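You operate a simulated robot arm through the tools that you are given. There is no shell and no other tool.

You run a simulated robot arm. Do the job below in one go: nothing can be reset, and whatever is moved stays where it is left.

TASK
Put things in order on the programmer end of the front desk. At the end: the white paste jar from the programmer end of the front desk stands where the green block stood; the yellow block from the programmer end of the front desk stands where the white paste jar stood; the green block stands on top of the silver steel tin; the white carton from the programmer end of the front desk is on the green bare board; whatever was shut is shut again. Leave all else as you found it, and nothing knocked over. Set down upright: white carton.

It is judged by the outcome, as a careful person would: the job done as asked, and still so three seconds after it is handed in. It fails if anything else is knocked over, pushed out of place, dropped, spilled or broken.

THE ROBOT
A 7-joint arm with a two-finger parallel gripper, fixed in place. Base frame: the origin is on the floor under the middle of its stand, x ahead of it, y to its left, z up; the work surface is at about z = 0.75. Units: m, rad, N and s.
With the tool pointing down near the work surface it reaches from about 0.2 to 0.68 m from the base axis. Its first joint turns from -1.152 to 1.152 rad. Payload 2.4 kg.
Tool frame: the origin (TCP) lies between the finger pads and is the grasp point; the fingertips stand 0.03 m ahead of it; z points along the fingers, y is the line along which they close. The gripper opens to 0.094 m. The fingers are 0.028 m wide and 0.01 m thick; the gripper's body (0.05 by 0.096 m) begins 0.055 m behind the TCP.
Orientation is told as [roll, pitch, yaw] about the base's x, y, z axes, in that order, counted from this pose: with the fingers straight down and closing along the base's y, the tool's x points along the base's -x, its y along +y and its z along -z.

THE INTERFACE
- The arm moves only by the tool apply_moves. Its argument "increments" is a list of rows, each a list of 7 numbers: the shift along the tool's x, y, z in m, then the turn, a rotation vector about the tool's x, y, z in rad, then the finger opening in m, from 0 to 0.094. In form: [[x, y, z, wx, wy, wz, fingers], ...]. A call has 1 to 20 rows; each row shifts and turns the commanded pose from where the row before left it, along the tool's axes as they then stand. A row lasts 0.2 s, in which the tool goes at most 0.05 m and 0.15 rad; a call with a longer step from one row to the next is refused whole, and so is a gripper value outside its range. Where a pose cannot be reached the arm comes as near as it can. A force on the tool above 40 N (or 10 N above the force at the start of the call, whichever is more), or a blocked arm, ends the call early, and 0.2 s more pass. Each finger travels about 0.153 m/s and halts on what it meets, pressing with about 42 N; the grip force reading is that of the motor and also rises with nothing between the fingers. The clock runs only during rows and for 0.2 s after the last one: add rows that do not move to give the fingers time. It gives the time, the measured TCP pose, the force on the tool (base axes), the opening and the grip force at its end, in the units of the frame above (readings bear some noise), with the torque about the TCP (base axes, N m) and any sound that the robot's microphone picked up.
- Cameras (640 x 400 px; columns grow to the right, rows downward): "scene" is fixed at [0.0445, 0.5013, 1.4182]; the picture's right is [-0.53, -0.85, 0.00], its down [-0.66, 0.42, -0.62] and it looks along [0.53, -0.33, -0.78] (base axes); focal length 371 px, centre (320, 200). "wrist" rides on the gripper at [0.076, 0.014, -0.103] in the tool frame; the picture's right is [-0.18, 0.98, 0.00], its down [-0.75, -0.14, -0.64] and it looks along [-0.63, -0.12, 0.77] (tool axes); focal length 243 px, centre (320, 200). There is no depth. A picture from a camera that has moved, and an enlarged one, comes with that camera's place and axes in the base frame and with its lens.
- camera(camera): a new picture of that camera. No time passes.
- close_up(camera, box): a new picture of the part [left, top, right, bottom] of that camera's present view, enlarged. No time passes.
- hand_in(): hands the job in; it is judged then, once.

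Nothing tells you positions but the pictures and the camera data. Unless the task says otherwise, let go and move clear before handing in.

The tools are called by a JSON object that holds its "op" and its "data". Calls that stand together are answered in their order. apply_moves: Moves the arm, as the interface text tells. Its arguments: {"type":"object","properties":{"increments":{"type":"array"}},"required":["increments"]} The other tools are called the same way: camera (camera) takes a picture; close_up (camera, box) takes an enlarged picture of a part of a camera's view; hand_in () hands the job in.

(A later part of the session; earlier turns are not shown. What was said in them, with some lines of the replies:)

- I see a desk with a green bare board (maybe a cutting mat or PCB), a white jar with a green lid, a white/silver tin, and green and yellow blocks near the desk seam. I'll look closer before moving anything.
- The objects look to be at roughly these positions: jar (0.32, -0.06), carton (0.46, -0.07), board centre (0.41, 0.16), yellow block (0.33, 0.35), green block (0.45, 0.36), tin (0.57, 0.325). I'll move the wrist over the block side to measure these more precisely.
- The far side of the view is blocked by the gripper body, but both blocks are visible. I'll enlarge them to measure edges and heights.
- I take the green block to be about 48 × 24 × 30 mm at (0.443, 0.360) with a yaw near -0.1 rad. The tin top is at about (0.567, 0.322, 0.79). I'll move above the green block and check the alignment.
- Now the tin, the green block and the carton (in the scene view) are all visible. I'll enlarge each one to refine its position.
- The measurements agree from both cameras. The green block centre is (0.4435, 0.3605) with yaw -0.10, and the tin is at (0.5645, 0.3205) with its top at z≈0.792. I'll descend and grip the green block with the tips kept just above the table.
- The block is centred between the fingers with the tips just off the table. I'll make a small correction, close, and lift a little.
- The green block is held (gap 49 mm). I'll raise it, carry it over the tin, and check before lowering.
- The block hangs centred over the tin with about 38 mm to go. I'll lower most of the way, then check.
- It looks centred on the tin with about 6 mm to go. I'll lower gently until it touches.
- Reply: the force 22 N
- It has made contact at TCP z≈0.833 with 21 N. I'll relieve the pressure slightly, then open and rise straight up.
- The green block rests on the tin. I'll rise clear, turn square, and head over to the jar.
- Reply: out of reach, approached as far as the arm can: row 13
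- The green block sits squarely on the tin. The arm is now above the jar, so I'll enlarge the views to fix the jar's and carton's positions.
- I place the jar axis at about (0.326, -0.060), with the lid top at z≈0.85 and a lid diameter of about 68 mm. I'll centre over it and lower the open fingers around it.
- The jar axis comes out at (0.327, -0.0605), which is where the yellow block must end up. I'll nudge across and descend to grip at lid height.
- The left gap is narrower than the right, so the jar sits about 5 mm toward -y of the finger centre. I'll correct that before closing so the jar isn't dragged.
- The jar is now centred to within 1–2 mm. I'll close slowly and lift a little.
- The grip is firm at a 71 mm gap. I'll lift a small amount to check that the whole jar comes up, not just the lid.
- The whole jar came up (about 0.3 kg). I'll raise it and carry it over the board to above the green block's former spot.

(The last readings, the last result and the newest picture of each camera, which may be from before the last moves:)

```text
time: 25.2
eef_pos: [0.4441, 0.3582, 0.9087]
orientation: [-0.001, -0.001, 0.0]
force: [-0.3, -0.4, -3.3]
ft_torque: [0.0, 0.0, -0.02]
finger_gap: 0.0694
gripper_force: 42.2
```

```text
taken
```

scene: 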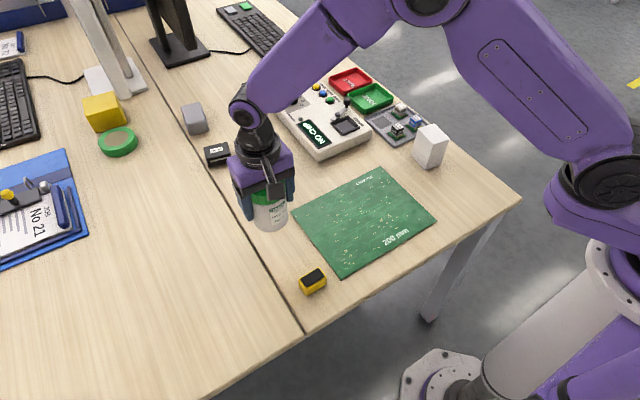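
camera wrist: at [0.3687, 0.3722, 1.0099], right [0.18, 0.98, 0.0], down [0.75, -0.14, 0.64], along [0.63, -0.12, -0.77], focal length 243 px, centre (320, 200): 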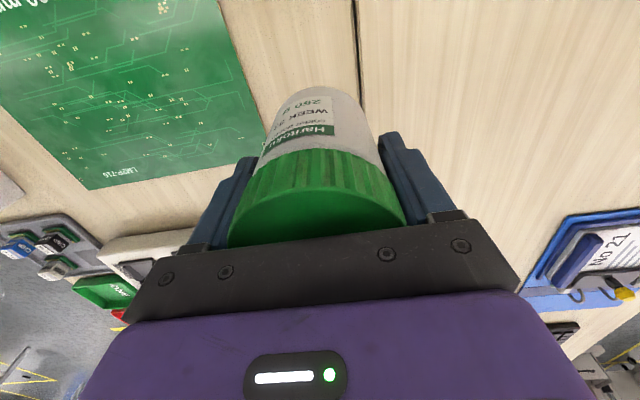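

The jar is hanging over the green spot with the pose at about (0.444, 0.358). I'll nudge +2 mm in y and lower it most of the way.

{"op": "apply_moves", "data": {"increments": [[0, 0.002, 0.02, 0, 0, 0, 0.05], [0, 0, 0.025, 0, 0, 0, 0.05], [0, 0, 0.025, 0, 0, 0, 0.05], [0, 0, 0.015, 0, 0, 0, 0.05], [0, 0, 0.006, 0, 0, 0, 0.05], [0, 0, 0, 0, 0, 0, 0.05], [0, 0, 0, 0, 0, 0, 0.05]]}}

{"op": "camera", "data": {"camera": "wrist"}}

{"op": "close_up", "data": {"camera": "scene", "box": [210, 170, 340, 280]}}

```text
time: 26.8
eef_pos: [0.4453, 0.3623, 0.8191]
orientation: [0.002, 0.0, -0.002]
force: [0.2, 0.0, -3.0]
ft_torque: [0.01, 0.0, -0.01]
finger_gap: 0.0697
gripper_force: 42.1
```

```text
taken
camera wrist: at [0.3694, 0.3759, 0.9209], right [0.18, 0.98, 0.0], down [0.75, -0.14, 0.64], along [0.63, -0.12, -0.77], focal length 243 px, centre (320, 200)
```

wrist: 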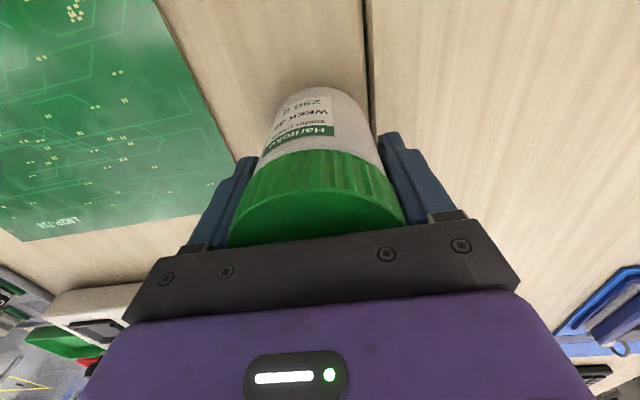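

```text
3.64 times, centred on (275, 225) of scene
camera zoom: at [0.0445, 0.5013, 1.4182], right [-0.53, -0.85, 0.0], down [-0.66, 0.42, -0.62], along [0.53, -0.33, -0.78], focal length 1350 px, centre (484, 109)
```

zoom: 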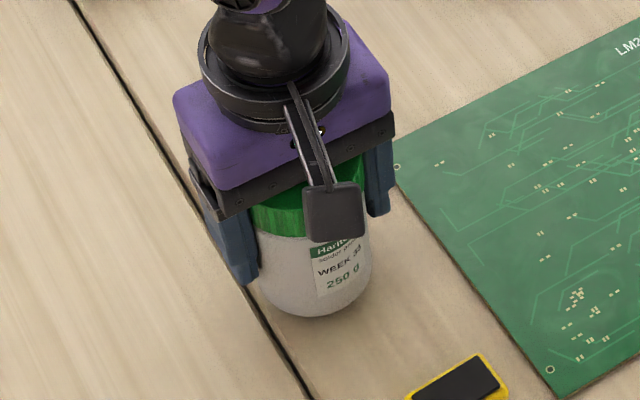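

The jar is about 1 cm above the table, at (0.441–0.445, 0.362). I'll lower gently to contact.

{"op": "apply_moves", "data": {"increments": [[0, -0.001, 0.004, 0, 0, 0, 0.05], [0, 0, 0.003, 0, 0, 0, 0.05], [0, 0, 0.002, 0, 0, 0, 0.05], [0, 0, 0.001, 0, 0, 0, 0.05], [0, 0, 0, 0, 0, 0, 0.05]]}}

{"op": "close_up", "data": {"camera": "scene", "box": [210, 170, 340, 280]}}

```text
time: 28.0
eef_pos: [0.4444, 0.3618, 0.8089]
orientation: [0.0, 0.0, 0.0]
force: [-1.6, -0.5, 8.5]
ft_torque: [-0.44, 0.03, -0.02]
finger_gap: 0.0696
gripper_force: 41.8
```

```text
3.64 times, centred on (275, 225) of scene
camera zoom: at [0.0443, 0.5012, 1.4182], right [-0.53, -0.85, 0.0], down [-0.66, 0.42, -0.62], along [0.53, -0.33, -0.78], focal length 1350 px, centre (484, 109)
```

zoom: 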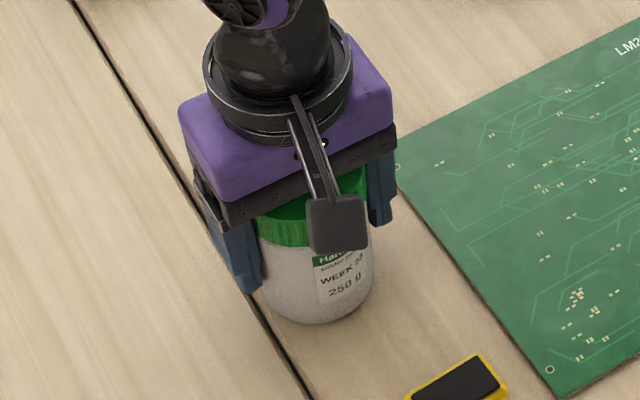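

The jar is down on the table with light contact. I'll open in small steps and rise straight up.

{"op": "apply_moves", "data": {"increments": [[0, 0, 0, 0, 0, 0, 0.066], [0, 0, 0, 0, 0, 0, 0.072], [0, 0, 0, 0, 0, 0, 0.078], [0, 0, 0, 0, 0, 0, 0.094], [0, 0, 0, 0, 0, 0, 0.094], [0, 0, 0, 0, 0, 0, 0.094]]}}

{"op": "camera", "data": {"camera": "wrist"}}

{"op": "close_up", "data": {"camera": "scene", "box": [210, 170, 340, 280]}}

```text
time: 29.4
eef_pos: [0.4457, 0.3621, 0.8087]
orientation: [0.0, 0.0, 0.001]
force: [0.0, -0.3, 0.0]
ft_torque: [-0.01, 0.0, 0.03]
finger_gap: 0.094
gripper_force: 0.0
```

```text
taken
camera wrist: at [0.3694, 0.3749, 0.9102], right [0.18, 0.98, 0.0], down [0.75, -0.14, 0.64], along [0.63, -0.12, -0.77], focal length 243 px, centre (320, 200)
```

wrist: 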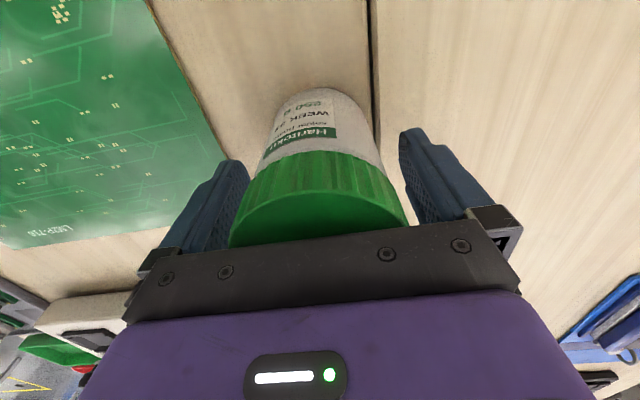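

```text
3.64 times, centred on (275, 225) of scene
camera zoom: at [0.0445, 0.5013, 1.4182], right [-0.53, -0.85, 0.0], down [-0.66, 0.42, -0.62], along [0.53, -0.33, -0.78], focal length 1350 px, centre (484, 109)
```

zoom: 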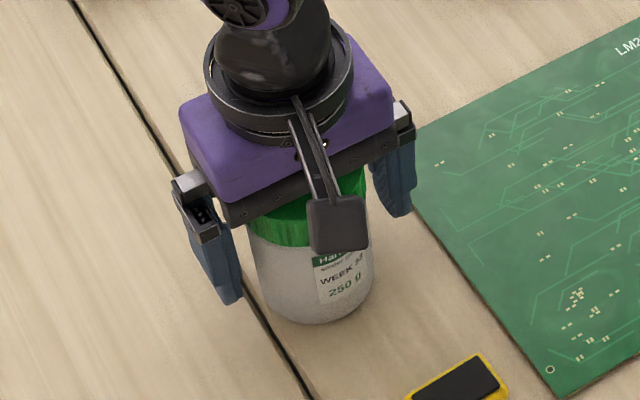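

The jar stands free. I'll rise clear of it and move over to the yellow block for a measuring look.

{"op": "apply_moves", "data": {"increments": [[0, 0, -0.015, 0, 0, 0, 0.094], [0, 0, -0.03, 0, 0, 0, 0.094], [0, 0, -0.04, 0, 0, 0, 0.094], [0, 0, -0.035, 0, 0, 0, 0.094], [0.03, -0.005, 0, 0, 0, 0, 0.094], [0.03, -0.005, 0, 0, 0, 0, 0.094], [0.03, -0.006, 0, 0, 0, 0, 0.094], [0.03, -0.006, 0, 0, 0, 0, 0.094], [0, 0, 0, 0, 0, 0, 0.094], [0, 0, 0, 0, 0, 0, 0.094]]}}

{"op": "camera", "data": {"camera": "wrist"}}

{"op": "camera", "data": {"camera": "scene"}}

{"op": "close_up", "data": {"camera": "scene", "box": [210, 150, 350, 310]}}

```text
time: 31.6
eef_pos: [0.3268, 0.3397, 0.929]
orientation: [0.0, 0.001, 0.0]
force: [0.3, -0.4, -1.0]
ft_torque: [0.01, 0.01, -0.02]
finger_gap: 0.0939
gripper_force: 0.0
```

```text
taken
camera wrist: at [0.2501, 0.353, 1.0312], right [0.18, 0.98, 0.0], down [0.75, -0.14, 0.64], along [0.63, -0.12, -0.77], focal length 243 px, centre (320, 200)
```

wrist: 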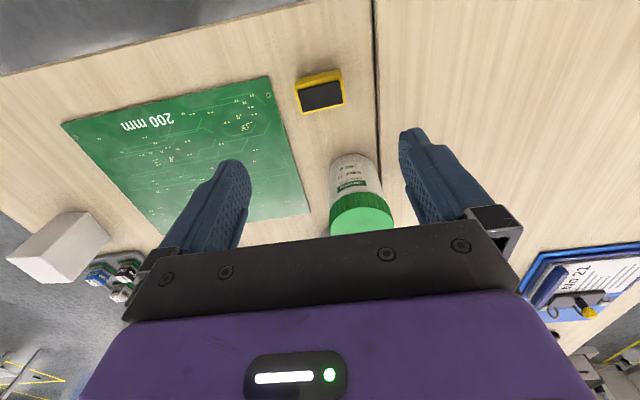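

```text
taken
```

scene: 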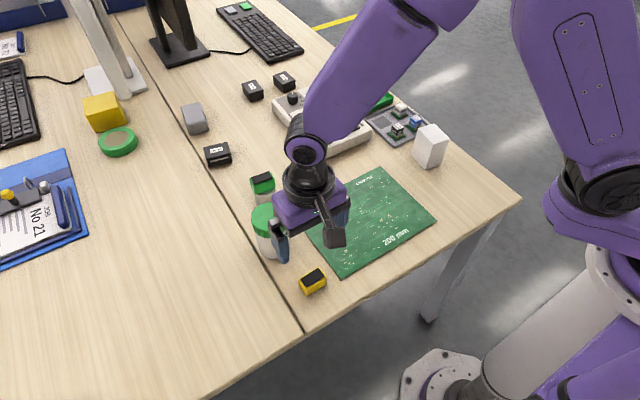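

```text
2.50 times, centred on (280, 230) of scene
camera zoom: at [0.0445, 0.5013, 1.4182], right [-0.53, -0.85, 0.0], down [-0.66, 0.42, -0.62], along [0.53, -0.33, -0.78], focal length 928 px, centre (420, 125)
```

zoom: 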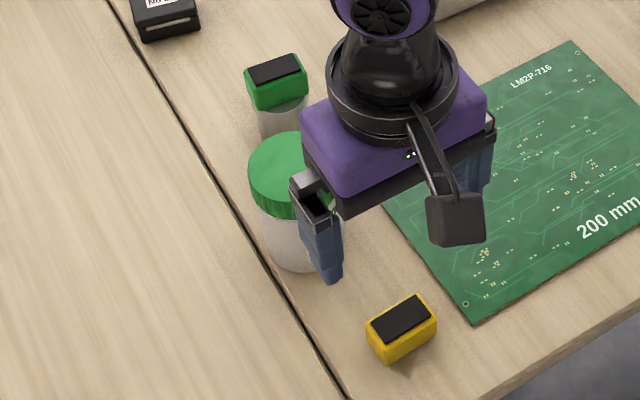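

The jar stands upright at the green block's spot and the green-topped tin is undisturbed. I'll measure the yellow block now.

{"op": "close_up", "data": {"camera": "wrist", "box": [272, 60, 368, 120]}}

{"op": "close_up", "data": {"camera": "wrist", "box": [300, 140, 420, 240]}}

```text
6.67 times, centred on (320, 90) of wrist
camera zoom: at [0.2501, 0.353, 1.0312], right [0.18, 0.98, 0.0], down [0.75, -0.14, 0.64], along [0.63, -0.12, -0.77], focal length 1618 px, centre (320, 933)
```

zoom: 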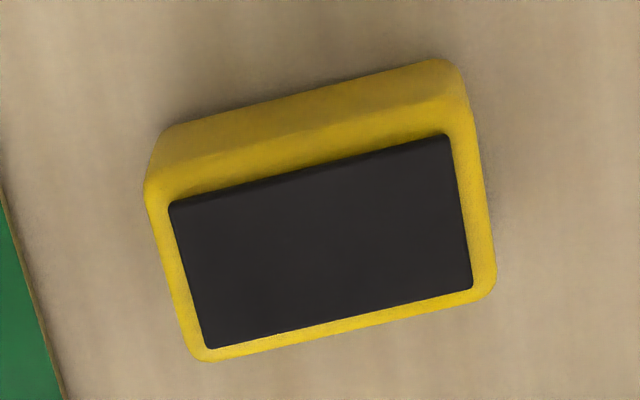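

```text
4.00 times, centred on (360, 190) of wrist
camera zoom: at [0.2501, 0.353, 1.0312], right [0.18, 0.98, 0.0], down [0.75, -0.14, 0.64], along [0.63, -0.12, -0.77], focal length 970 px, centre (160, 240)
```

zoom: 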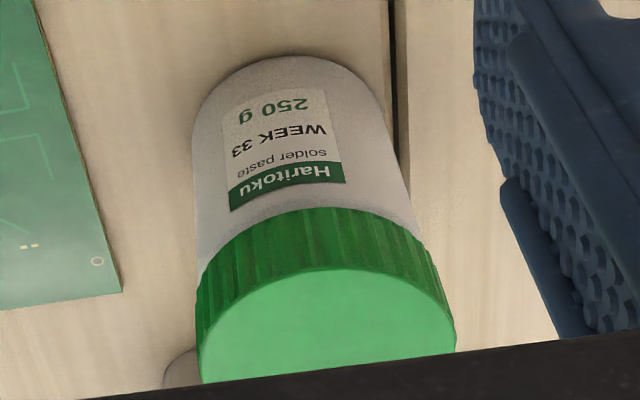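

The yellow block is at (0.3243, 0.3403) with yaw ≈ +0.043, and the jar measures at (0.443, 0.3585), on target. I'll descend on the yellow block.

{"op": "apply_moves", "data": {"increments": [[0.002, 0.001, 0.02, 0, 0, -0.043, 0.08], [0, 0, 0.03, 0, 0, 0, 0.08], [0, 0, 0.03, 0, 0, 0, 0.08], [0, 0, 0.03, 0, 0, 0, 0.08], [0, 0, 0.02, 0, 0, 0, 0.08], [0, 0, 0.012, 0, 0, 0, 0.08], [0, 0, 0, 0, 0, 0, 0.08], [0, 0, 0, 0, 0, 0, 0.08]]}}

{"op": "camera", "data": {"camera": "wrist"}}

{"op": "close_up", "data": {"camera": "scene", "box": [250, 220, 370, 320]}}

```text
time: 33.4
eef_pos: [0.3247, 0.3401, 0.7867]
orientation: [-0.001, 0.001, 0.043]
force: [0.0, 0.2, 1.3]
ft_torque: [0.02, 0.0, 0.01]
finger_gap: 0.0801
gripper_force: 0.1
```

```text
taken
camera wrist: at [0.2475, 0.3508, 0.8884], right [0.14, 0.99, 0.0], down [0.76, -0.11, 0.64], along [0.64, -0.09, -0.77], focal length 243 px, centre (320, 200)
```

wrist: 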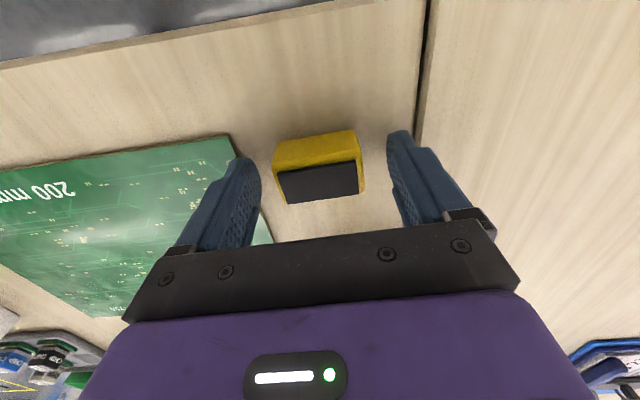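

```text
4.00 times, centred on (310, 270) of scene
camera zoom: at [0.0445, 0.5013, 1.4182], right [-0.53, -0.85, 0.0], down [-0.66, 0.42, -0.62], along [0.53, -0.33, -0.78], focal length 1485 px, centre (360, -80)
```

zoom: 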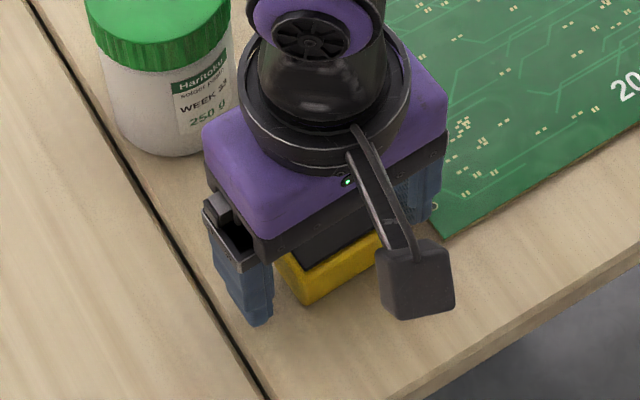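

The block is centred. I'll close and lift it clear of the jar height.

{"op": "apply_moves", "data": {"increments": [[0, 0, 0, 0, 0, 0, 0.06], [0, 0, 0, 0, 0, 0, 0.045], [0, 0, 0, 0, 0, 0, 0.035], [0, 0, 0, 0, 0, 0, 0.035], [0, 0, -0.02, 0, 0, 0, 0.035], [0, 0, -0.03, 0, 0, 0, 0.035], [0, 0, -0.04, 0, 0, 0, 0.035], [0, 0, 0, 0, 0, 0, 0.035]]}}

{"op": "camera", "data": {"camera": "wrist"}}

```text
time: 35.2
eef_pos: [0.3235, 0.3395, 0.8751]
orientation: [-0.002, -0.001, 0.046]
force: [-0.9, 0.0, -0.5]
ft_torque: [0.03, 0.05, -0.01]
finger_gap: 0.0489
gripper_force: 41.7
```

```text
taken
camera wrist: at [0.2472, 0.3493, 0.9765], right [0.14, 0.99, 0.0], down [0.76, -0.11, 0.64], along [0.64, -0.09, -0.77], focal length 243 px, centre (320, 200)
```

wrist: 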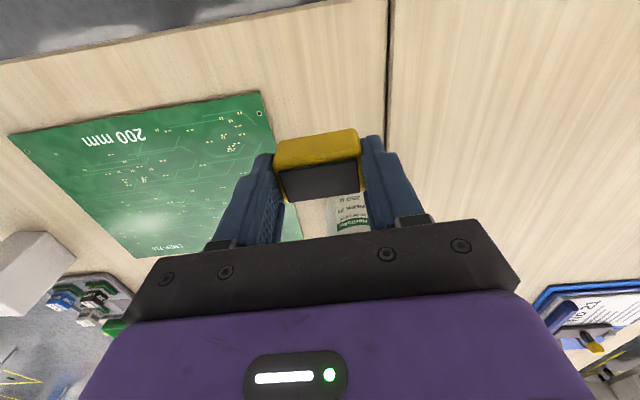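

The yellow block is held. I'll carry it over the board to above the jar's old spot at (0.327, -0.061).

{"op": "apply_moves", "data": {"increments": [[0.0007, -0.0182, 0, 0, 0, 0, 0.035], [0.0013, -0.0364, 0, 0, 0, 0, 0.035], [0.0013, -0.0364, 0, 0, 0, 0, 0.035], [0.0013, -0.0364, 0, 0, 0, 0, 0.035], [0.0013, -0.0364, 0, 0, 0, 0, 0.035], [0.0013, -0.0364, 0, 0, 0, 0, 0.035], [0.0013, -0.0364, 0, 0, 0, 0, 0.035], [0.0013, -0.0364, 0, 0, 0, 0, 0.035], [0.0013, -0.0364, 0, 0, 0, 0, 0.035], [0.0013, -0.0364, 0, 0, 0, 0, 0.035], [0.0013, -0.0364, 0, 0, 0, 0, 0.035], [0.0006, -0.018, 0, 0, 0, 0, 0.035], [0, 0, 0, 0, 0, 0, 0.035], [0, 0, 0, 0, 0, 0, 0.035]]}}

{"op": "camera", "data": {"camera": "wrist"}}

{"op": "camera", "data": {"camera": "scene"}}

```text
time: 38.2
eef_pos: [0.3252, -0.0577, 0.8761]
orientation: [-0.001, -0.001, 0.041]
force: [-0.2, 0.9, -1.1]
ft_torque: [0.01, -0.01, -0.02]
finger_gap: 0.0488
gripper_force: 41.7
```

```text
taken
camera wrist: at [0.2476, -0.0479, 0.9775], right [0.14, 0.99, 0.0], down [0.76, -0.11, 0.64], along [0.64, -0.09, -0.77], focal length 243 px, centre (320, 200)
```

wrist: 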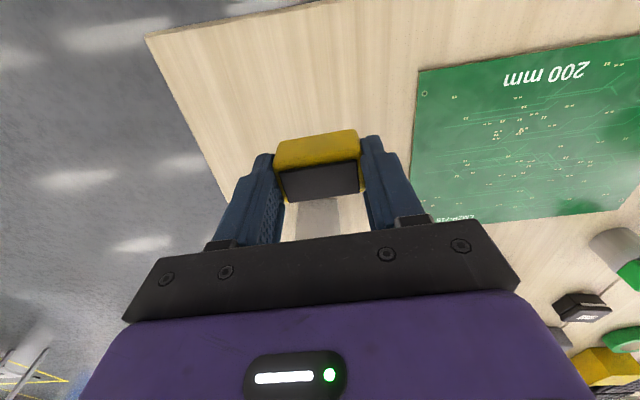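

```text
taken
```

scene: 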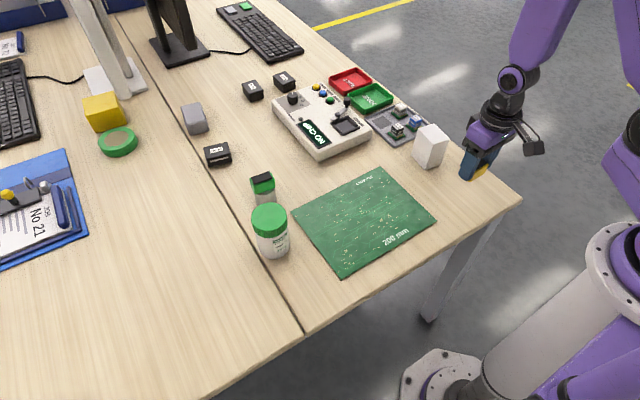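

The position is within about 2–3 mm of the target. I'll correct and lower most of the way.

{"op": "apply_moves", "data": {"increments": [[-0.0022, -0.0025, 0.02, 0, 0, 0, 0.035], [0, 0, 0.03, 0, 0, 0, 0.035], [0, 0, 0.02, 0, 0, 0, 0.035], [0, 0, 0.012, 0, 0, 0, 0.035], [0, 0, 0, 0, 0, 0, 0.035], [0, 0, 0, 0, 0, 0, 0.035]]}}

{"op": "camera", "data": {"camera": "wrist"}}

{"op": "close_up", "data": {"camera": "scene", "box": [400, 110, 530, 220]}}

```text
time: 39.6
eef_pos: [0.3251, -0.0614, 0.7941]
orientation: [0.0, 0.001, 0.045]
force: [0.6, -0.6, 0.5]
ft_torque: [0.03, -0.01, 0.02]
finger_gap: 0.0491
gripper_force: 41.4
```

```text
taken
camera wrist: at [0.2495, -0.0513, 0.8961], right [0.14, 0.99, 0.0], down [0.76, -0.11, 0.64], along [0.64, -0.09, -0.77], focal length 243 px, centre (320, 200)
```

wrist: 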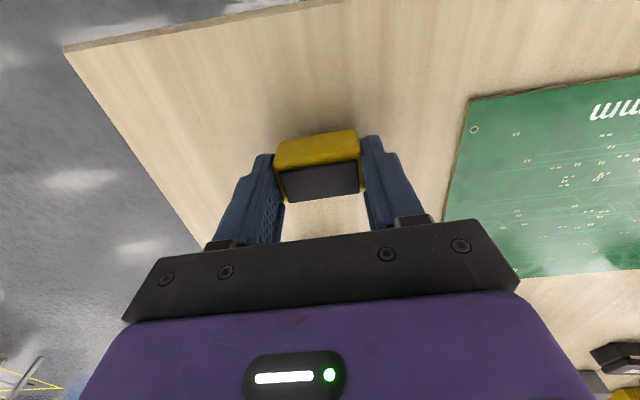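

```text
3.64 times, centred on (465, 165) of scene
camera zoom: at [0.0445, 0.5013, 1.4182], right [-0.53, -0.85, 0.0], down [-0.66, 0.42, -0.62], along [0.53, -0.33, -0.78], focal length 1350 px, centre (-207, 327)
```

zoom: 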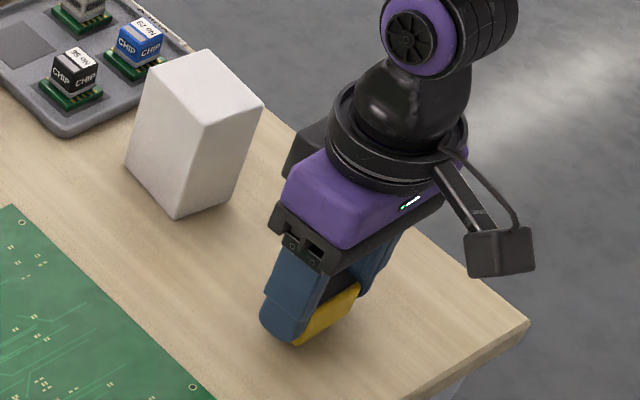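

{"op": "apply_moves", "data": {"increments": [[0, 0, 0.004, 0, 0, 0, 0.035], [0, 0, 0.002, 0, 0, 0, 0.035], [0, 0, 0.0015, 0, 0, 0, 0.035], [0, 0, 0, 0, 0, 0, 0.035]]}}

{"op": "close_up", "data": {"camera": "scene", "box": [400, 110, 530, 220]}}

```text
time: 40.5
eef_pos: [0.3276, -0.0613, 0.7872]
orientation: [0.0, 0.0, 0.044]
force: [-2.4, 0.5, 11.8]
ft_torque: [-0.01, 0.03, 0.0]
finger_gap: 0.0485
gripper_force: 41.8
stopped in row 4: the force on the tool passed its limit at 46 N (the readings are from after the stop); the commanded pose is now the measured one
```

```text
3.64 times, centred on (465, 165) of scene
camera zoom: at [0.0443, 0.5013, 1.4182], right [-0.53, -0.85, 0.0], down [-0.66, 0.42, -0.62], along [0.53, -0.33, -0.78], focal length 1350 px, centre (-207, 327)
```

zoom: 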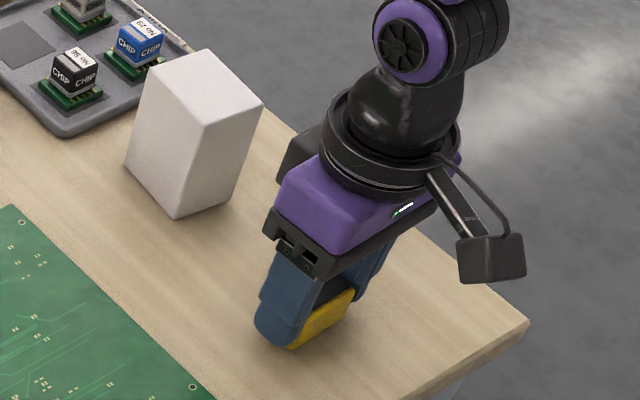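

The block has touched down on the table at (0.3276, -0.0613). I'll release in small steps and rise.

{"op": "apply_moves", "data": {"increments": [[0, 0, -0.0005, 0, 0, 0, 0.045], [0, 0, 0, 0, 0, 0, 0.052], [0, 0, 0, 0, 0, 0, 0.06], [0, 0, 0, 0, 0, 0, 0.075], [0, 0, 0, 0, 0, 0, 0.075], [0, 0, -0.01, 0, 0, 0, 0.075], [0, 0, -0.03, 0, 0, 0, 0.08], [0, 0, -0.04, 0, 0, 0, 0.094], [0, 0, -0.05, 0, 0, 0, 0.094], [0, 0, -0.03, 0, 0, 0.043, 0.094], [0, 0, 0, 0, 0, 0, 0.094]]}}

{"op": "camera", "data": {"camera": "wrist"}}

{"op": "camera", "data": {"camera": "scene"}}

{"op": "close_up", "data": {"camera": "scene", "box": [400, 110, 530, 220]}}

```text
time: 42.9
eef_pos: [0.3282, -0.0596, 0.9495]
orientation: [-0.001, 0.0, 0.0]
force: [-0.3, 0.2, -0.1]
ft_torque: [-0.03, 0.0, 0.0]
finger_gap: 0.0941
gripper_force: 0.1
```

```text
taken
camera wrist: at [0.2527, -0.0463, 1.0525], right [0.18, 0.98, 0.0], down [0.75, -0.14, 0.64], along [0.63, -0.12, -0.77], focal length 243 px, centre (320, 200)
```

wrist: 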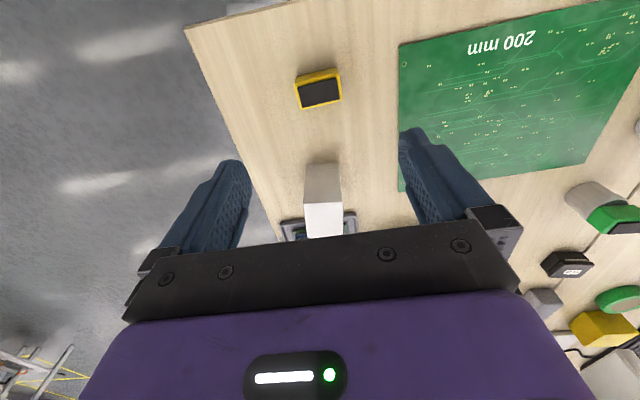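

```text
taken
```

scene: 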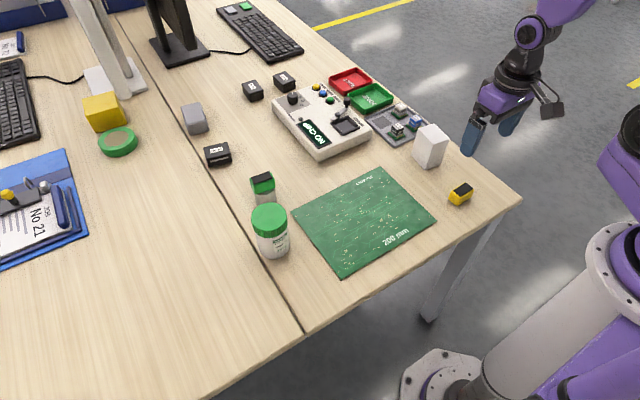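

```text
3.64 times, centred on (465, 165) of scene
camera zoom: at [0.0445, 0.5013, 1.4182], right [-0.53, -0.85, 0.0], down [-0.66, 0.42, -0.62], along [0.53, -0.33, -0.78], focal length 1350 px, centre (-207, 327)
```

zoom: 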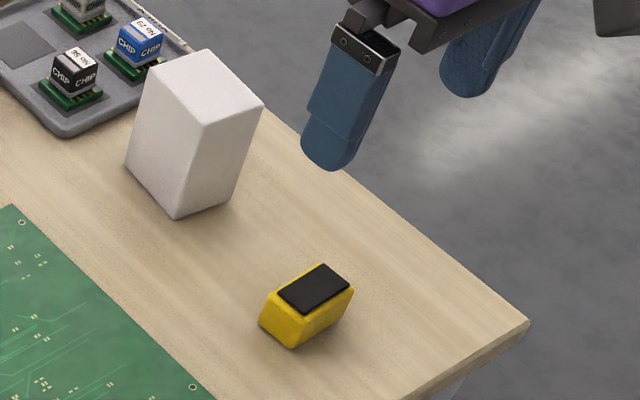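

The yellow block stands upright where the jar was. Next is the carton, estimated at (0.466, -0.079), yaw ≈ -0.14, top z≈0.834. I'll move above it and check.

{"op": "apply_moves", "data": {"increments": [[-0.03, -0.004, 0, 0, 0, 0, 0.094], [-0.03, -0.004, 0, 0, 0, 0, 0.094], [-0.03, -0.004, 0, 0, 0, 0, 0.094], [-0.03, -0.004, 0, 0, 0, 0, 0.094], [-0.018, -0.003, 0, 0, 0, 0, 0.094], [0, 0, 0, 0, 0, 0.14, 0.094], [0, 0, 0, 0, 0, 0, 0.094], [0, 0, 0, 0, 0, 0, 0.094]]}}

{"op": "camera", "data": {"camera": "wrist"}}

{"op": "close_up", "data": {"camera": "scene", "box": [380, 80, 510, 190]}}

{"op": "close_up", "data": {"camera": "wrist", "box": [256, 70, 384, 170]}}

```text
time: 44.7
eef_pos: [0.4668, -0.078, 0.9501]
orientation: [-0.001, -0.001, -0.14]
force: [-0.1, -0.3, 0.4]
ft_torque: [-0.01, -0.02, 0.01]
finger_gap: 0.0937
gripper_force: 0.0
```

```text
taken
camera wrist: at [0.393, -0.0551, 1.0518], right [0.32, 0.95, 0.0], down [0.73, -0.24, 0.64], along [0.61, -0.2, -0.77], focal length 243 px, centre (320, 200)
```

wrist: 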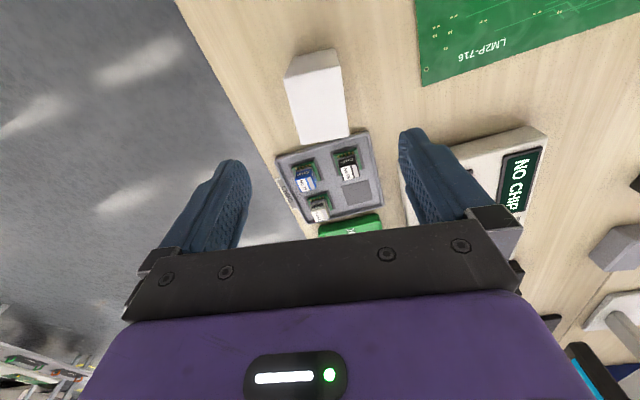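

```text
3.64 times, centred on (445, 135) of scene
camera zoom: at [0.0445, 0.5013, 1.4182], right [-0.53, -0.85, 0.0], down [-0.66, 0.42, -0.62], along [0.53, -0.33, -0.78], focal length 1350 px, centre (-134, 436)
```

zoom: 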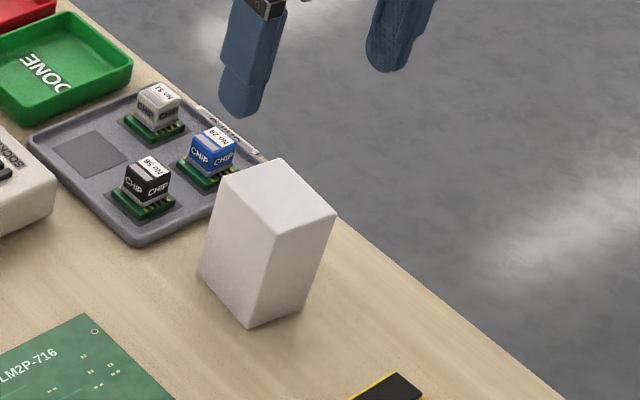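

```text
4.00 times, centred on (320, 120) of wrist
camera zoom: at [0.393, -0.0551, 1.0518], right [0.32, 0.95, 0.0], down [0.73, -0.24, 0.64], along [0.61, -0.2, -0.77], focal length 970 px, centre (320, 520)
```

zoom: 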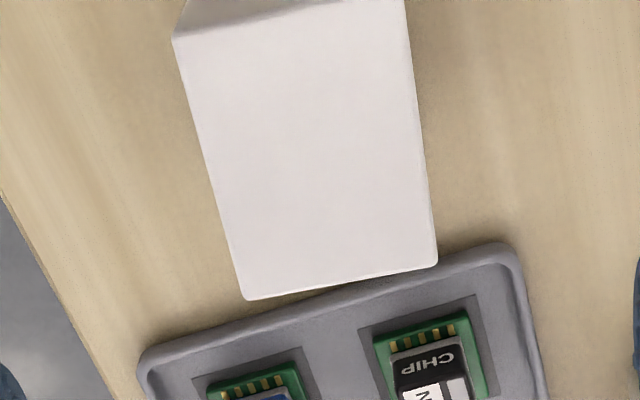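

The carton top measures 60 × 47 mm, centred at (0.4655, -0.080) with yaw ≈ -0.12. I'll adjust and lower the open fingers on either side of its short dimension.

{"op": "apply_moves", "data": {"increments": [[0.001, -0.001, 0.02, 0, 0, -0.02, 0.094], [0, 0, 0.03, 0, 0, 0, 0.094], [0, 0, 0.03, 0, 0, 0, 0.094], [0, 0, 0, 0, 0, 0, 0.094], [0, 0, 0, 0, 0, 0, 0.094]]}}

{"op": "camera", "data": {"camera": "wrist"}}

{"op": "close_up", "data": {"camera": "scene", "box": [380, 80, 510, 190]}}

```text
time: 45.9
eef_pos: [0.4657, -0.0802, 0.8678]
orientation: [0.0, 0.0, -0.12]
force: [-0.9, -0.7, -0.1]
ft_torque: [0.02, 0.0, 0.0]
finger_gap: 0.094
gripper_force: 0.0
```

```text
taken
camera wrist: at [0.3906, -0.0574, 0.9697], right [0.3, 0.95, 0.0], down [0.73, -0.23, 0.64], along [0.61, -0.19, -0.77], focal length 243 px, centre (320, 200)
```

wrist: 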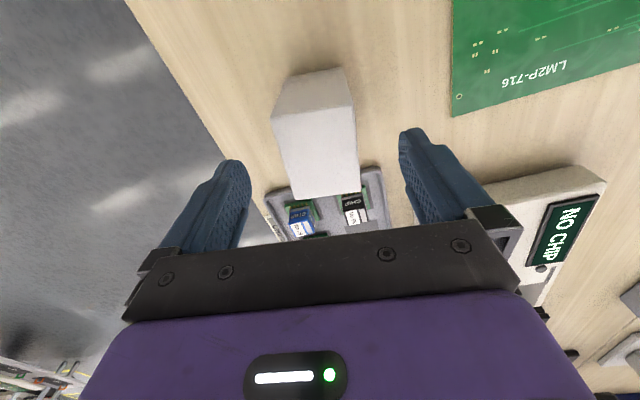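

```text
3.64 times, centred on (445, 135) of scene
camera zoom: at [0.0445, 0.5013, 1.4182], right [-0.53, -0.85, 0.0], down [-0.66, 0.42, -0.62], along [0.53, -0.33, -0.78], focal length 1350 px, centre (-134, 436)
```

zoom: 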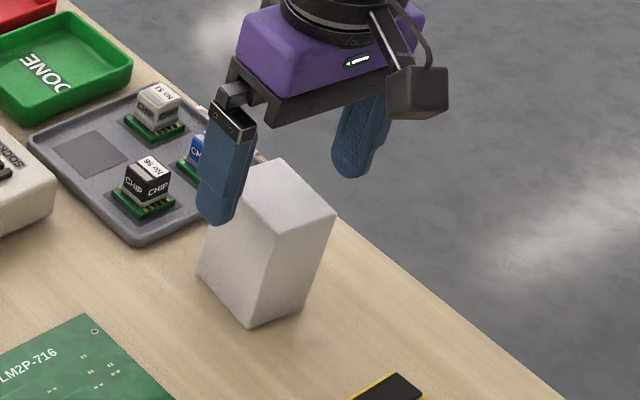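

The carton is centred. I'll lower to grip height and close.

{"op": "apply_moves", "data": {"increments": [[0, 0, 0.02, 0, 0, 0, 0.094], [0, 0, 0.02, 0, 0, 0, 0.094], [0, 0, 0.02, 0, 0, 0, 0.094], [0, 0, 0.01, 0, 0, 0, 0.094], [0, 0, 0, 0, 0, 0, 0.094], [0, 0, 0, 0, 0, 0, 0.094]]}}

{"op": "camera", "data": {"camera": "wrist"}}

{"op": "close_up", "data": {"camera": "scene", "box": [380, 80, 510, 190]}}

```text
time: 47.3
eef_pos: [0.4651, -0.0811, 0.7992]
orientation: [0.0, 0.001, -0.12]
force: [0.0, -0.4, -0.1]
ft_torque: [0.02, -0.02, 0.01]
finger_gap: 0.094
gripper_force: 0.0
```

```text
taken
camera wrist: at [0.3911, -0.0587, 0.9012], right [0.3, 0.95, 0.0], down [0.73, -0.23, 0.64], along [0.61, -0.19, -0.77], focal length 243 px, centre (320, 200)
```

wrist: 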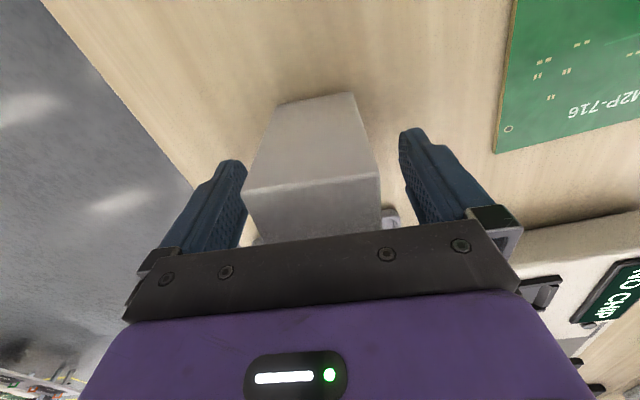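

```text
3.64 times, centred on (445, 135) of scene
camera zoom: at [0.0445, 0.5013, 1.4182], right [-0.53, -0.85, 0.0], down [-0.66, 0.42, -0.62], along [0.53, -0.33, -0.78], focal length 1350 px, centre (-134, 436)
```

zoom: 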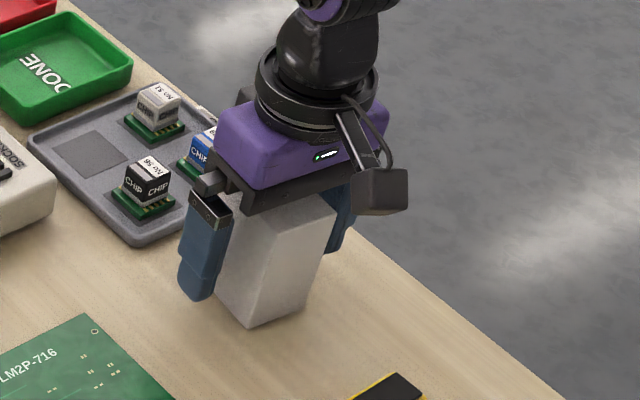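

The fingers are either side of the carton. I'll close and lift slightly.

{"op": "apply_moves", "data": {"increments": [[0, 0, 0, 0, 0, 0, 0.075], [0, 0, 0, 0, 0, 0, 0.06], [0, 0, 0, 0, 0, 0, 0.045], [0, 0, 0, 0, 0, 0, 0.038], [0, 0, 0, 0, 0, 0, 0.038], [0, 0, -0.01, 0, 0, 0, 0.038], [0, 0, -0.02, 0, 0, 0, 0.038], [0, 0, 0, 0, 0, 0, 0.038]]}}

{"op": "camera", "data": {"camera": "wrist"}}

{"op": "close_up", "data": {"camera": "scene", "box": [380, 80, 510, 190]}}

```text
time: 49.1
eef_pos: [0.4664, -0.0813, 0.8309]
orientation: [-0.001, -0.001, -0.119]
force: [-0.2, -1.1, -1.0]
ft_torque: [-0.02, 0.0, 0.01]
finger_gap: 0.0517
gripper_force: 42.2
```

```text
taken
camera wrist: at [0.3917, -0.0589, 0.9333], right [0.3, 0.95, 0.0], down [0.73, -0.23, 0.64], along [0.61, -0.19, -0.77], focal length 243 px, centre (320, 200)
```

wrist: 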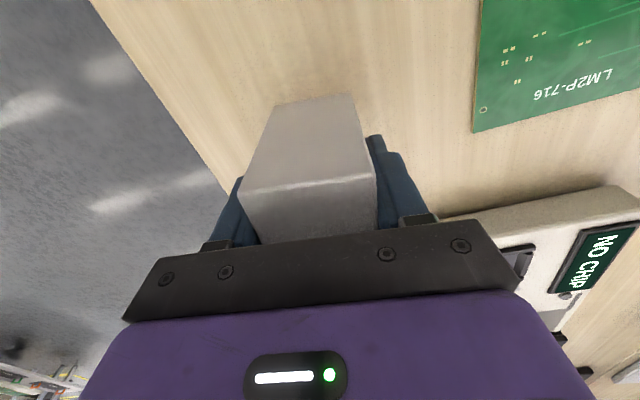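

```text
3.64 times, centred on (445, 135) of scene
camera zoom: at [0.0445, 0.5013, 1.4182], right [-0.53, -0.85, 0.0], down [-0.66, 0.42, -0.62], along [0.53, -0.33, -0.78], focal length 1350 px, centre (-134, 436)
```

zoom: 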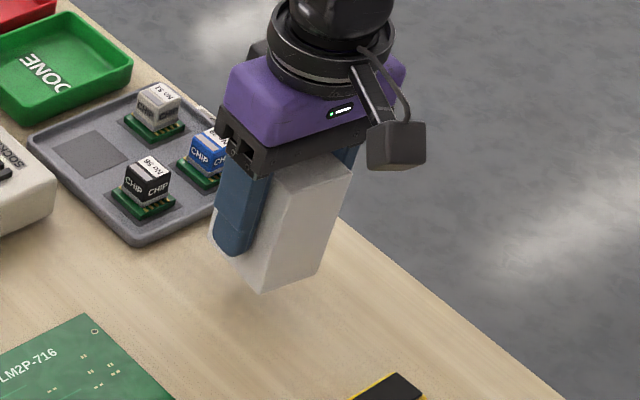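

The carton is held and lifted. I'll raise it further and carry it over to the middle of the board at about (0.41, 0.157).

{"op": "apply_moves", "data": {"increments": [[0, 0, -0.04, 0, 0, 0, 0.038], [0.006, 0.0164, 0, 0, 0, 0, 0.038], [0.012, 0.0328, 0, 0, 0, 0, 0.038], [0.012, 0.0328, 0, 0, 0, 0, 0.038], [0.012, 0.0328, 0, 0, 0, 0, 0.038], [0.012, 0.0328, 0, 0, 0, 0, 0.038], [0.012, 0.0328, 0, 0, 0, 0, 0.038], [0.012, 0.0328, 0, 0, 0, 0, 0.038], [0.006, 0.0164, 0, 0, 0, 0, 0.038], [0, 0, 0, 0, 0, 0, 0.038], [0, 0, 0, 0, 0, 0, 0.038]]}}

{"op": "camera", "data": {"camera": "wrist"}}

{"op": "camera", "data": {"camera": "scene"}}

```text
time: 51.5
eef_pos: [0.4102, 0.1549, 0.8673]
orientation: [0.001, -0.002, -0.119]
force: [0.9, 0.6, -1.4]
ft_torque: [0.0, -0.01, -0.01]
finger_gap: 0.0517
gripper_force: 41.7
```

```text
taken
camera wrist: at [0.3367, 0.1767, 0.9702], right [0.3, 0.95, 0.0], down [0.73, -0.23, 0.64], along [0.61, -0.19, -0.77], focal length 243 px, centre (320, 200)
```

wrist: 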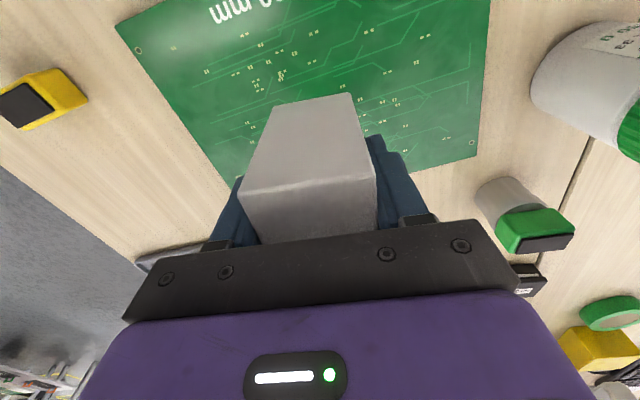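

```text
taken
```

scene: 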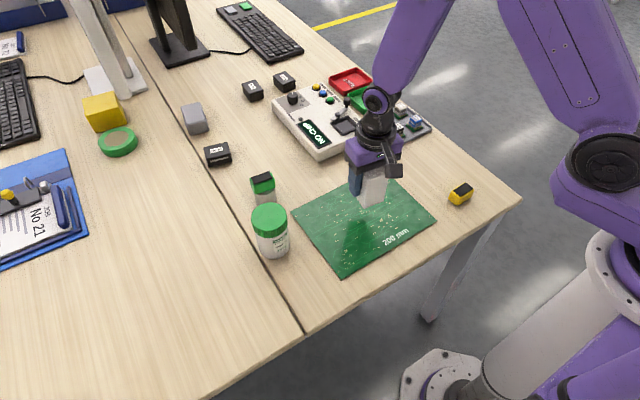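

The carton is over the board's middle. I'll lower it most of the way, then gently to contact.

{"op": "apply_moves", "data": {"increments": [[0, 0, 0.02, 0, 0, 0, 0.038], [0, 0, 0.02, 0, 0, 0, 0.038], [0, 0, 0.012, 0, 0, 0, 0.038], [0, 0, 0, 0, 0, 0, 0.038], [0, 0, 0, 0, 0, 0, 0.038]]}}

{"op": "close_up", "data": {"camera": "scene", "box": [290, 120, 450, 270]}}

```text
time: 52.7
eef_pos: [0.4097, 0.1566, 0.8164]
orientation: [0.0, -0.002, -0.119]
force: [-0.2, 0.5, -0.4]
ft_torque: [-0.01, 0.0, 0.0]
finger_gap: 0.0516
gripper_force: 42.0
```

```text
2.67 times, centred on (370, 195) of scene
camera zoom: at [0.0445, 0.5013, 1.4182], right [-0.53, -0.85, 0.0], down [-0.66, 0.42, -0.62], along [0.53, -0.33, -0.78], focal length 990 px, centre (187, 213)
```

zoom: 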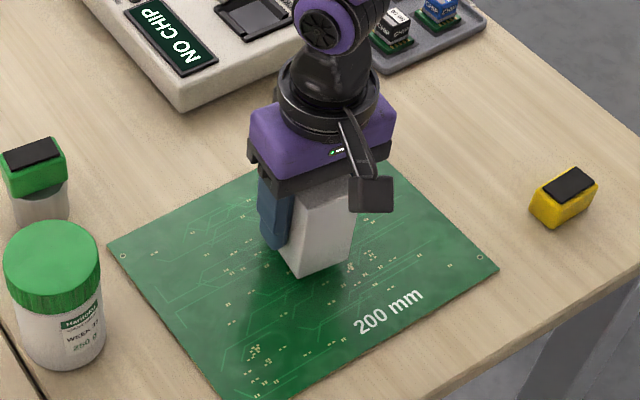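

{"op": "apply_moves", "data": {"increments": [[0, 0, 0.005, 0, 0, 0, 0.038], [0, 0, 0.004, 0, 0, 0, 0.038], [0, 0, 0.002, 0, 0, 0, 0.038], [0, 0, 0, 0, 0, 0, 0.038]]}}

{"op": "close_up", "data": {"camera": "scene", "box": [330, 150, 410, 230]}}

```text
time: 53.7
eef_pos: [0.4096, 0.1565, 0.8043]
orientation: [0.0, -0.002, -0.12]
force: [-0.1, 1.0, -1.2]
ft_torque: [-0.02, 0.02, 0.0]
finger_gap: 0.0517
gripper_force: 41.5
```

```text
5.00 times, centred on (370, 190) of scene
camera zoom: at [0.0445, 0.5013, 1.4182], right [-0.53, -0.85, 0.0], down [-0.66, 0.42, -0.62], along [0.53, -0.33, -0.78], focal length 1856 px, centre (70, 250)
```

zoom: 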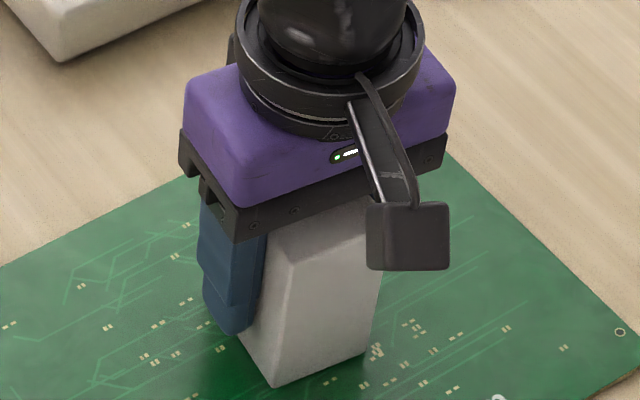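

There's no contact yet at z=0.804. I'll go down in 1 mm steps.

{"op": "apply_moves", "data": {"increments": [[0, 0, 0.001, 0, 0, 0, 0.038], [0, 0, 0.001, 0, 0, 0, 0.038], [0, 0, 0, 0, 0, 0, 0.038]]}}

```text
time: 54.5
eef_pos: [0.4103, 0.1566, 0.8038]
orientation: [0.0, -0.002, -0.117]
force: [-3.9, -2.8, 19.9]
ft_torque: [-0.17, 0.16, 0.04]
finger_gap: 0.0515
gripper_force: 42.0
```

The carton has touched the board (20 N). I'll ease off a little, release in small steps, then rise.

{"op": "apply_moves", "data": {"increments": [[0, 0, -0.0015, 0, 0, 0, 0.038], [0, 0, 0, 0, 0, 0, 0.046], [0, 0, 0, 0, 0, 0, 0.053], [0, 0, 0, 0, 0, 0, 0.06], [0, 0, 0, 0, 0, 0, 0.075], [0, 0, 0, 0, 0, 0, 0.09], [0, 0, 0, 0, 0, 0, 0.09]]}}

{"op": "camera", "data": {"camera": "wrist"}}

{"op": "close_up", "data": {"camera": "scene", "box": [330, 150, 410, 230]}}

```text
time: 56.1
eef_pos: [0.4093, 0.1573, 0.8034]
orientation: [0.0, -0.002, -0.117]
force: [0.1, -0.4, 0.8]
ft_torque: [0.02, 0.01, 0.01]
finger_gap: 0.0903
gripper_force: 0.0
```

```text
taken
camera wrist: at [0.3351, 0.1792, 0.9066], right [0.3, 0.95, 0.0], down [0.73, -0.23, 0.64], along [0.61, -0.19, -0.77], focal length 243 px, centre (320, 200)
```

wrist: 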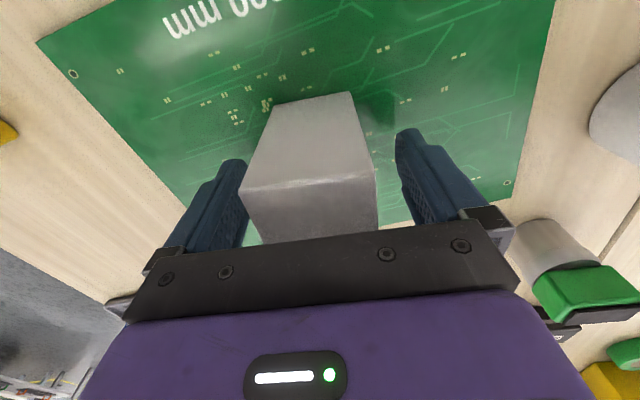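

```text
5.00 times, centred on (370, 190) of scene
camera zoom: at [0.0445, 0.5013, 1.4182], right [-0.53, -0.85, 0.0], down [-0.66, 0.42, -0.62], along [0.53, -0.33, -0.78], focal length 1856 px, centre (70, 250)
```

zoom: 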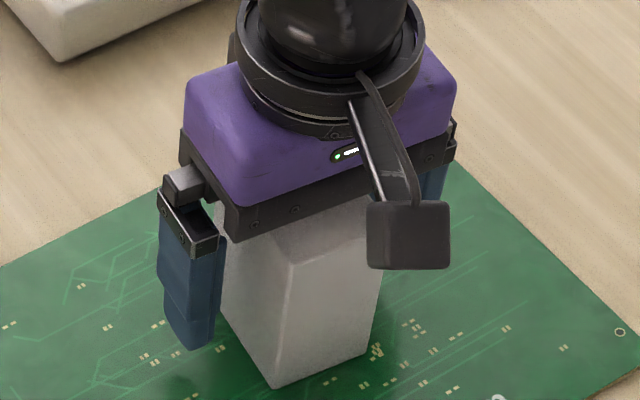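

The carton stands free on the board. I'll rise straight up and back off toward the starting pose.

{"op": "apply_moves", "data": {"increments": [[0, 0, -0.01, 0, 0, 0, 0.094], [0, 0, -0.02, 0, 0, 0, 0.094], [0, 0, -0.03, 0, 0, 0, 0.094], [0, 0, -0.04, 0, 0, 0, 0.094], [0, 0, -0.05, 0, 0, 0, 0.094], [0, 0, -0.05, 0, 0, -0.12, 0.094], [0.03, 0.008, -0.03, 0, 0, 0, 0.094], [0.03, 0.008, -0.03, 0, 0, 0, 0.094], [0.03, 0.008, -0.03, 0, 0, 0, 0.094], [0.03, 0.01, -0.02, 0, 0, 0, 0.094], [0.03, 0.01, -0.01, 0, 0, 0, 0.094], [0.013, 0.01, 0, 0, 0, 0, 0.094], [0, 0, 0, 0, 0, 0, 0.094]]}}

{"op": "camera", "data": {"camera": "wrist"}}

{"op": "camera", "data": {"camera": "scene"}}

{"op": "close_up", "data": {"camera": "scene", "box": [230, 120, 390, 280]}}

{"op": "close_up", "data": {"camera": "scene", "box": [340, 60, 520, 230]}}

```text
time: 58.9
eef_pos: [0.2454, 0.2113, 1.1257]
orientation: [0.0, 0.001, 0.0]
force: [-0.8, -0.2, -1.1]
ft_torque: [0.01, -0.03, -0.02]
finger_gap: 0.0939
gripper_force: 0.0
```

```text
taken
camera wrist: at [0.1693, 0.2246, 1.2276], right [0.18, 0.98, 0.0], down [0.75, -0.14, 0.64], along [0.63, -0.12, -0.77], focal length 243 px, centre (320, 200)
```

wrist: 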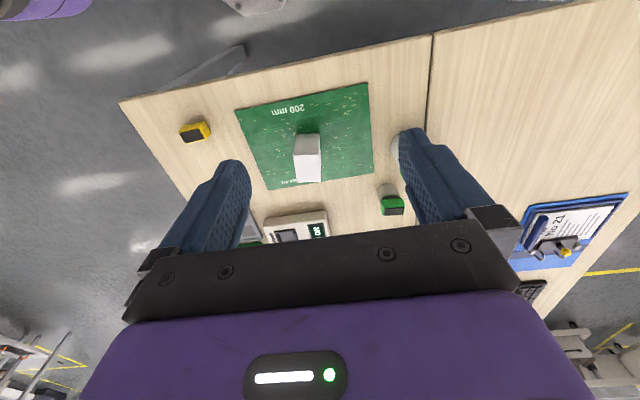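

```text
taken
```

scene: 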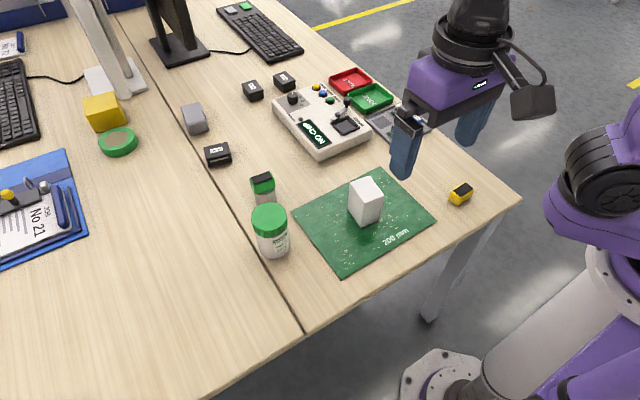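

```text
2.50 times, centred on (310, 200) of scene
camera zoom: at [0.0445, 0.5013, 1.4182], right [-0.53, -0.85, 0.0], down [-0.66, 0.42, -0.62], along [0.53, -0.33, -0.78], focal length 928 px, centre (345, 200)
```

zoom: 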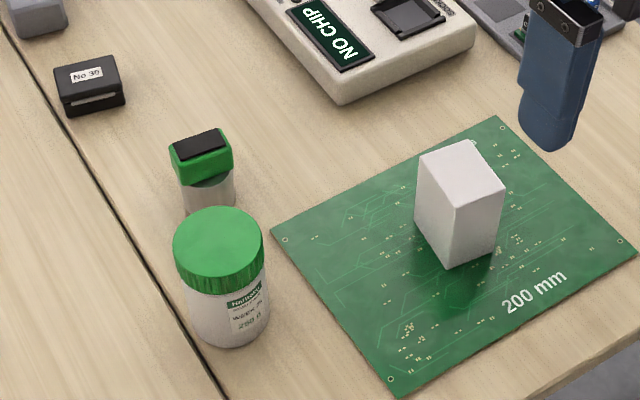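

```text
2.35 times, centred on (430, 145) of scene
camera zoom: at [0.0445, 0.5013, 1.4182], right [-0.53, -0.85, 0.0], down [-0.66, 0.42, -0.62], along [0.53, -0.33, -0.78], focal length 874 px, centre (61, 329)
```

zoom: 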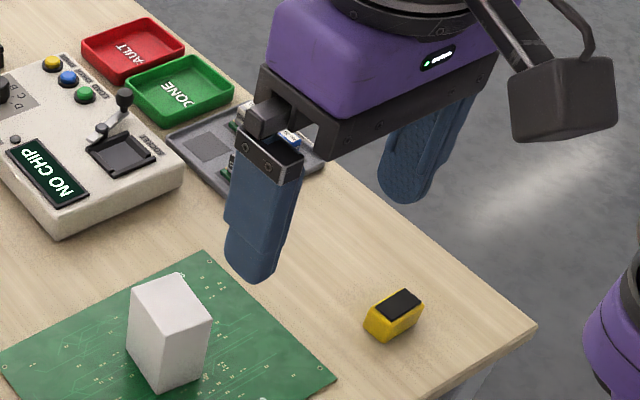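

Everything looks as asked:
- **Jar:** upright where the green block was.
- **Yellow block:** where the jar was.
- **Green block:** on top of the tin.
- **Carton:** upright in the middle of the green board, which hasn't shifted.

Nothing was opened, everything else looks undisturbed, and the arm is clear, so I'm handing in.

{"op": "hand_in", "data": {}}

```text
The job is handed in.
```

The job is handed in, and the last pictures before that showed everything where you asked. I haven't seen the judge's verdict.

- **White paste jar:** upright where the green block stood, within about 2 mm by my measurements.
- **Yellow block:** where the jar stood, also within a few millimetres.
- **Green block:** resting squarely on the silver steel tin.
- **White carton:** upright near the middle of the green board. The board did not shift.
- **Everything else:** nothing was opened, so nothing needed shutting. I saw nothing knocked over or moved out of place.

The arm had let go and was back near its starting position at hand-in.
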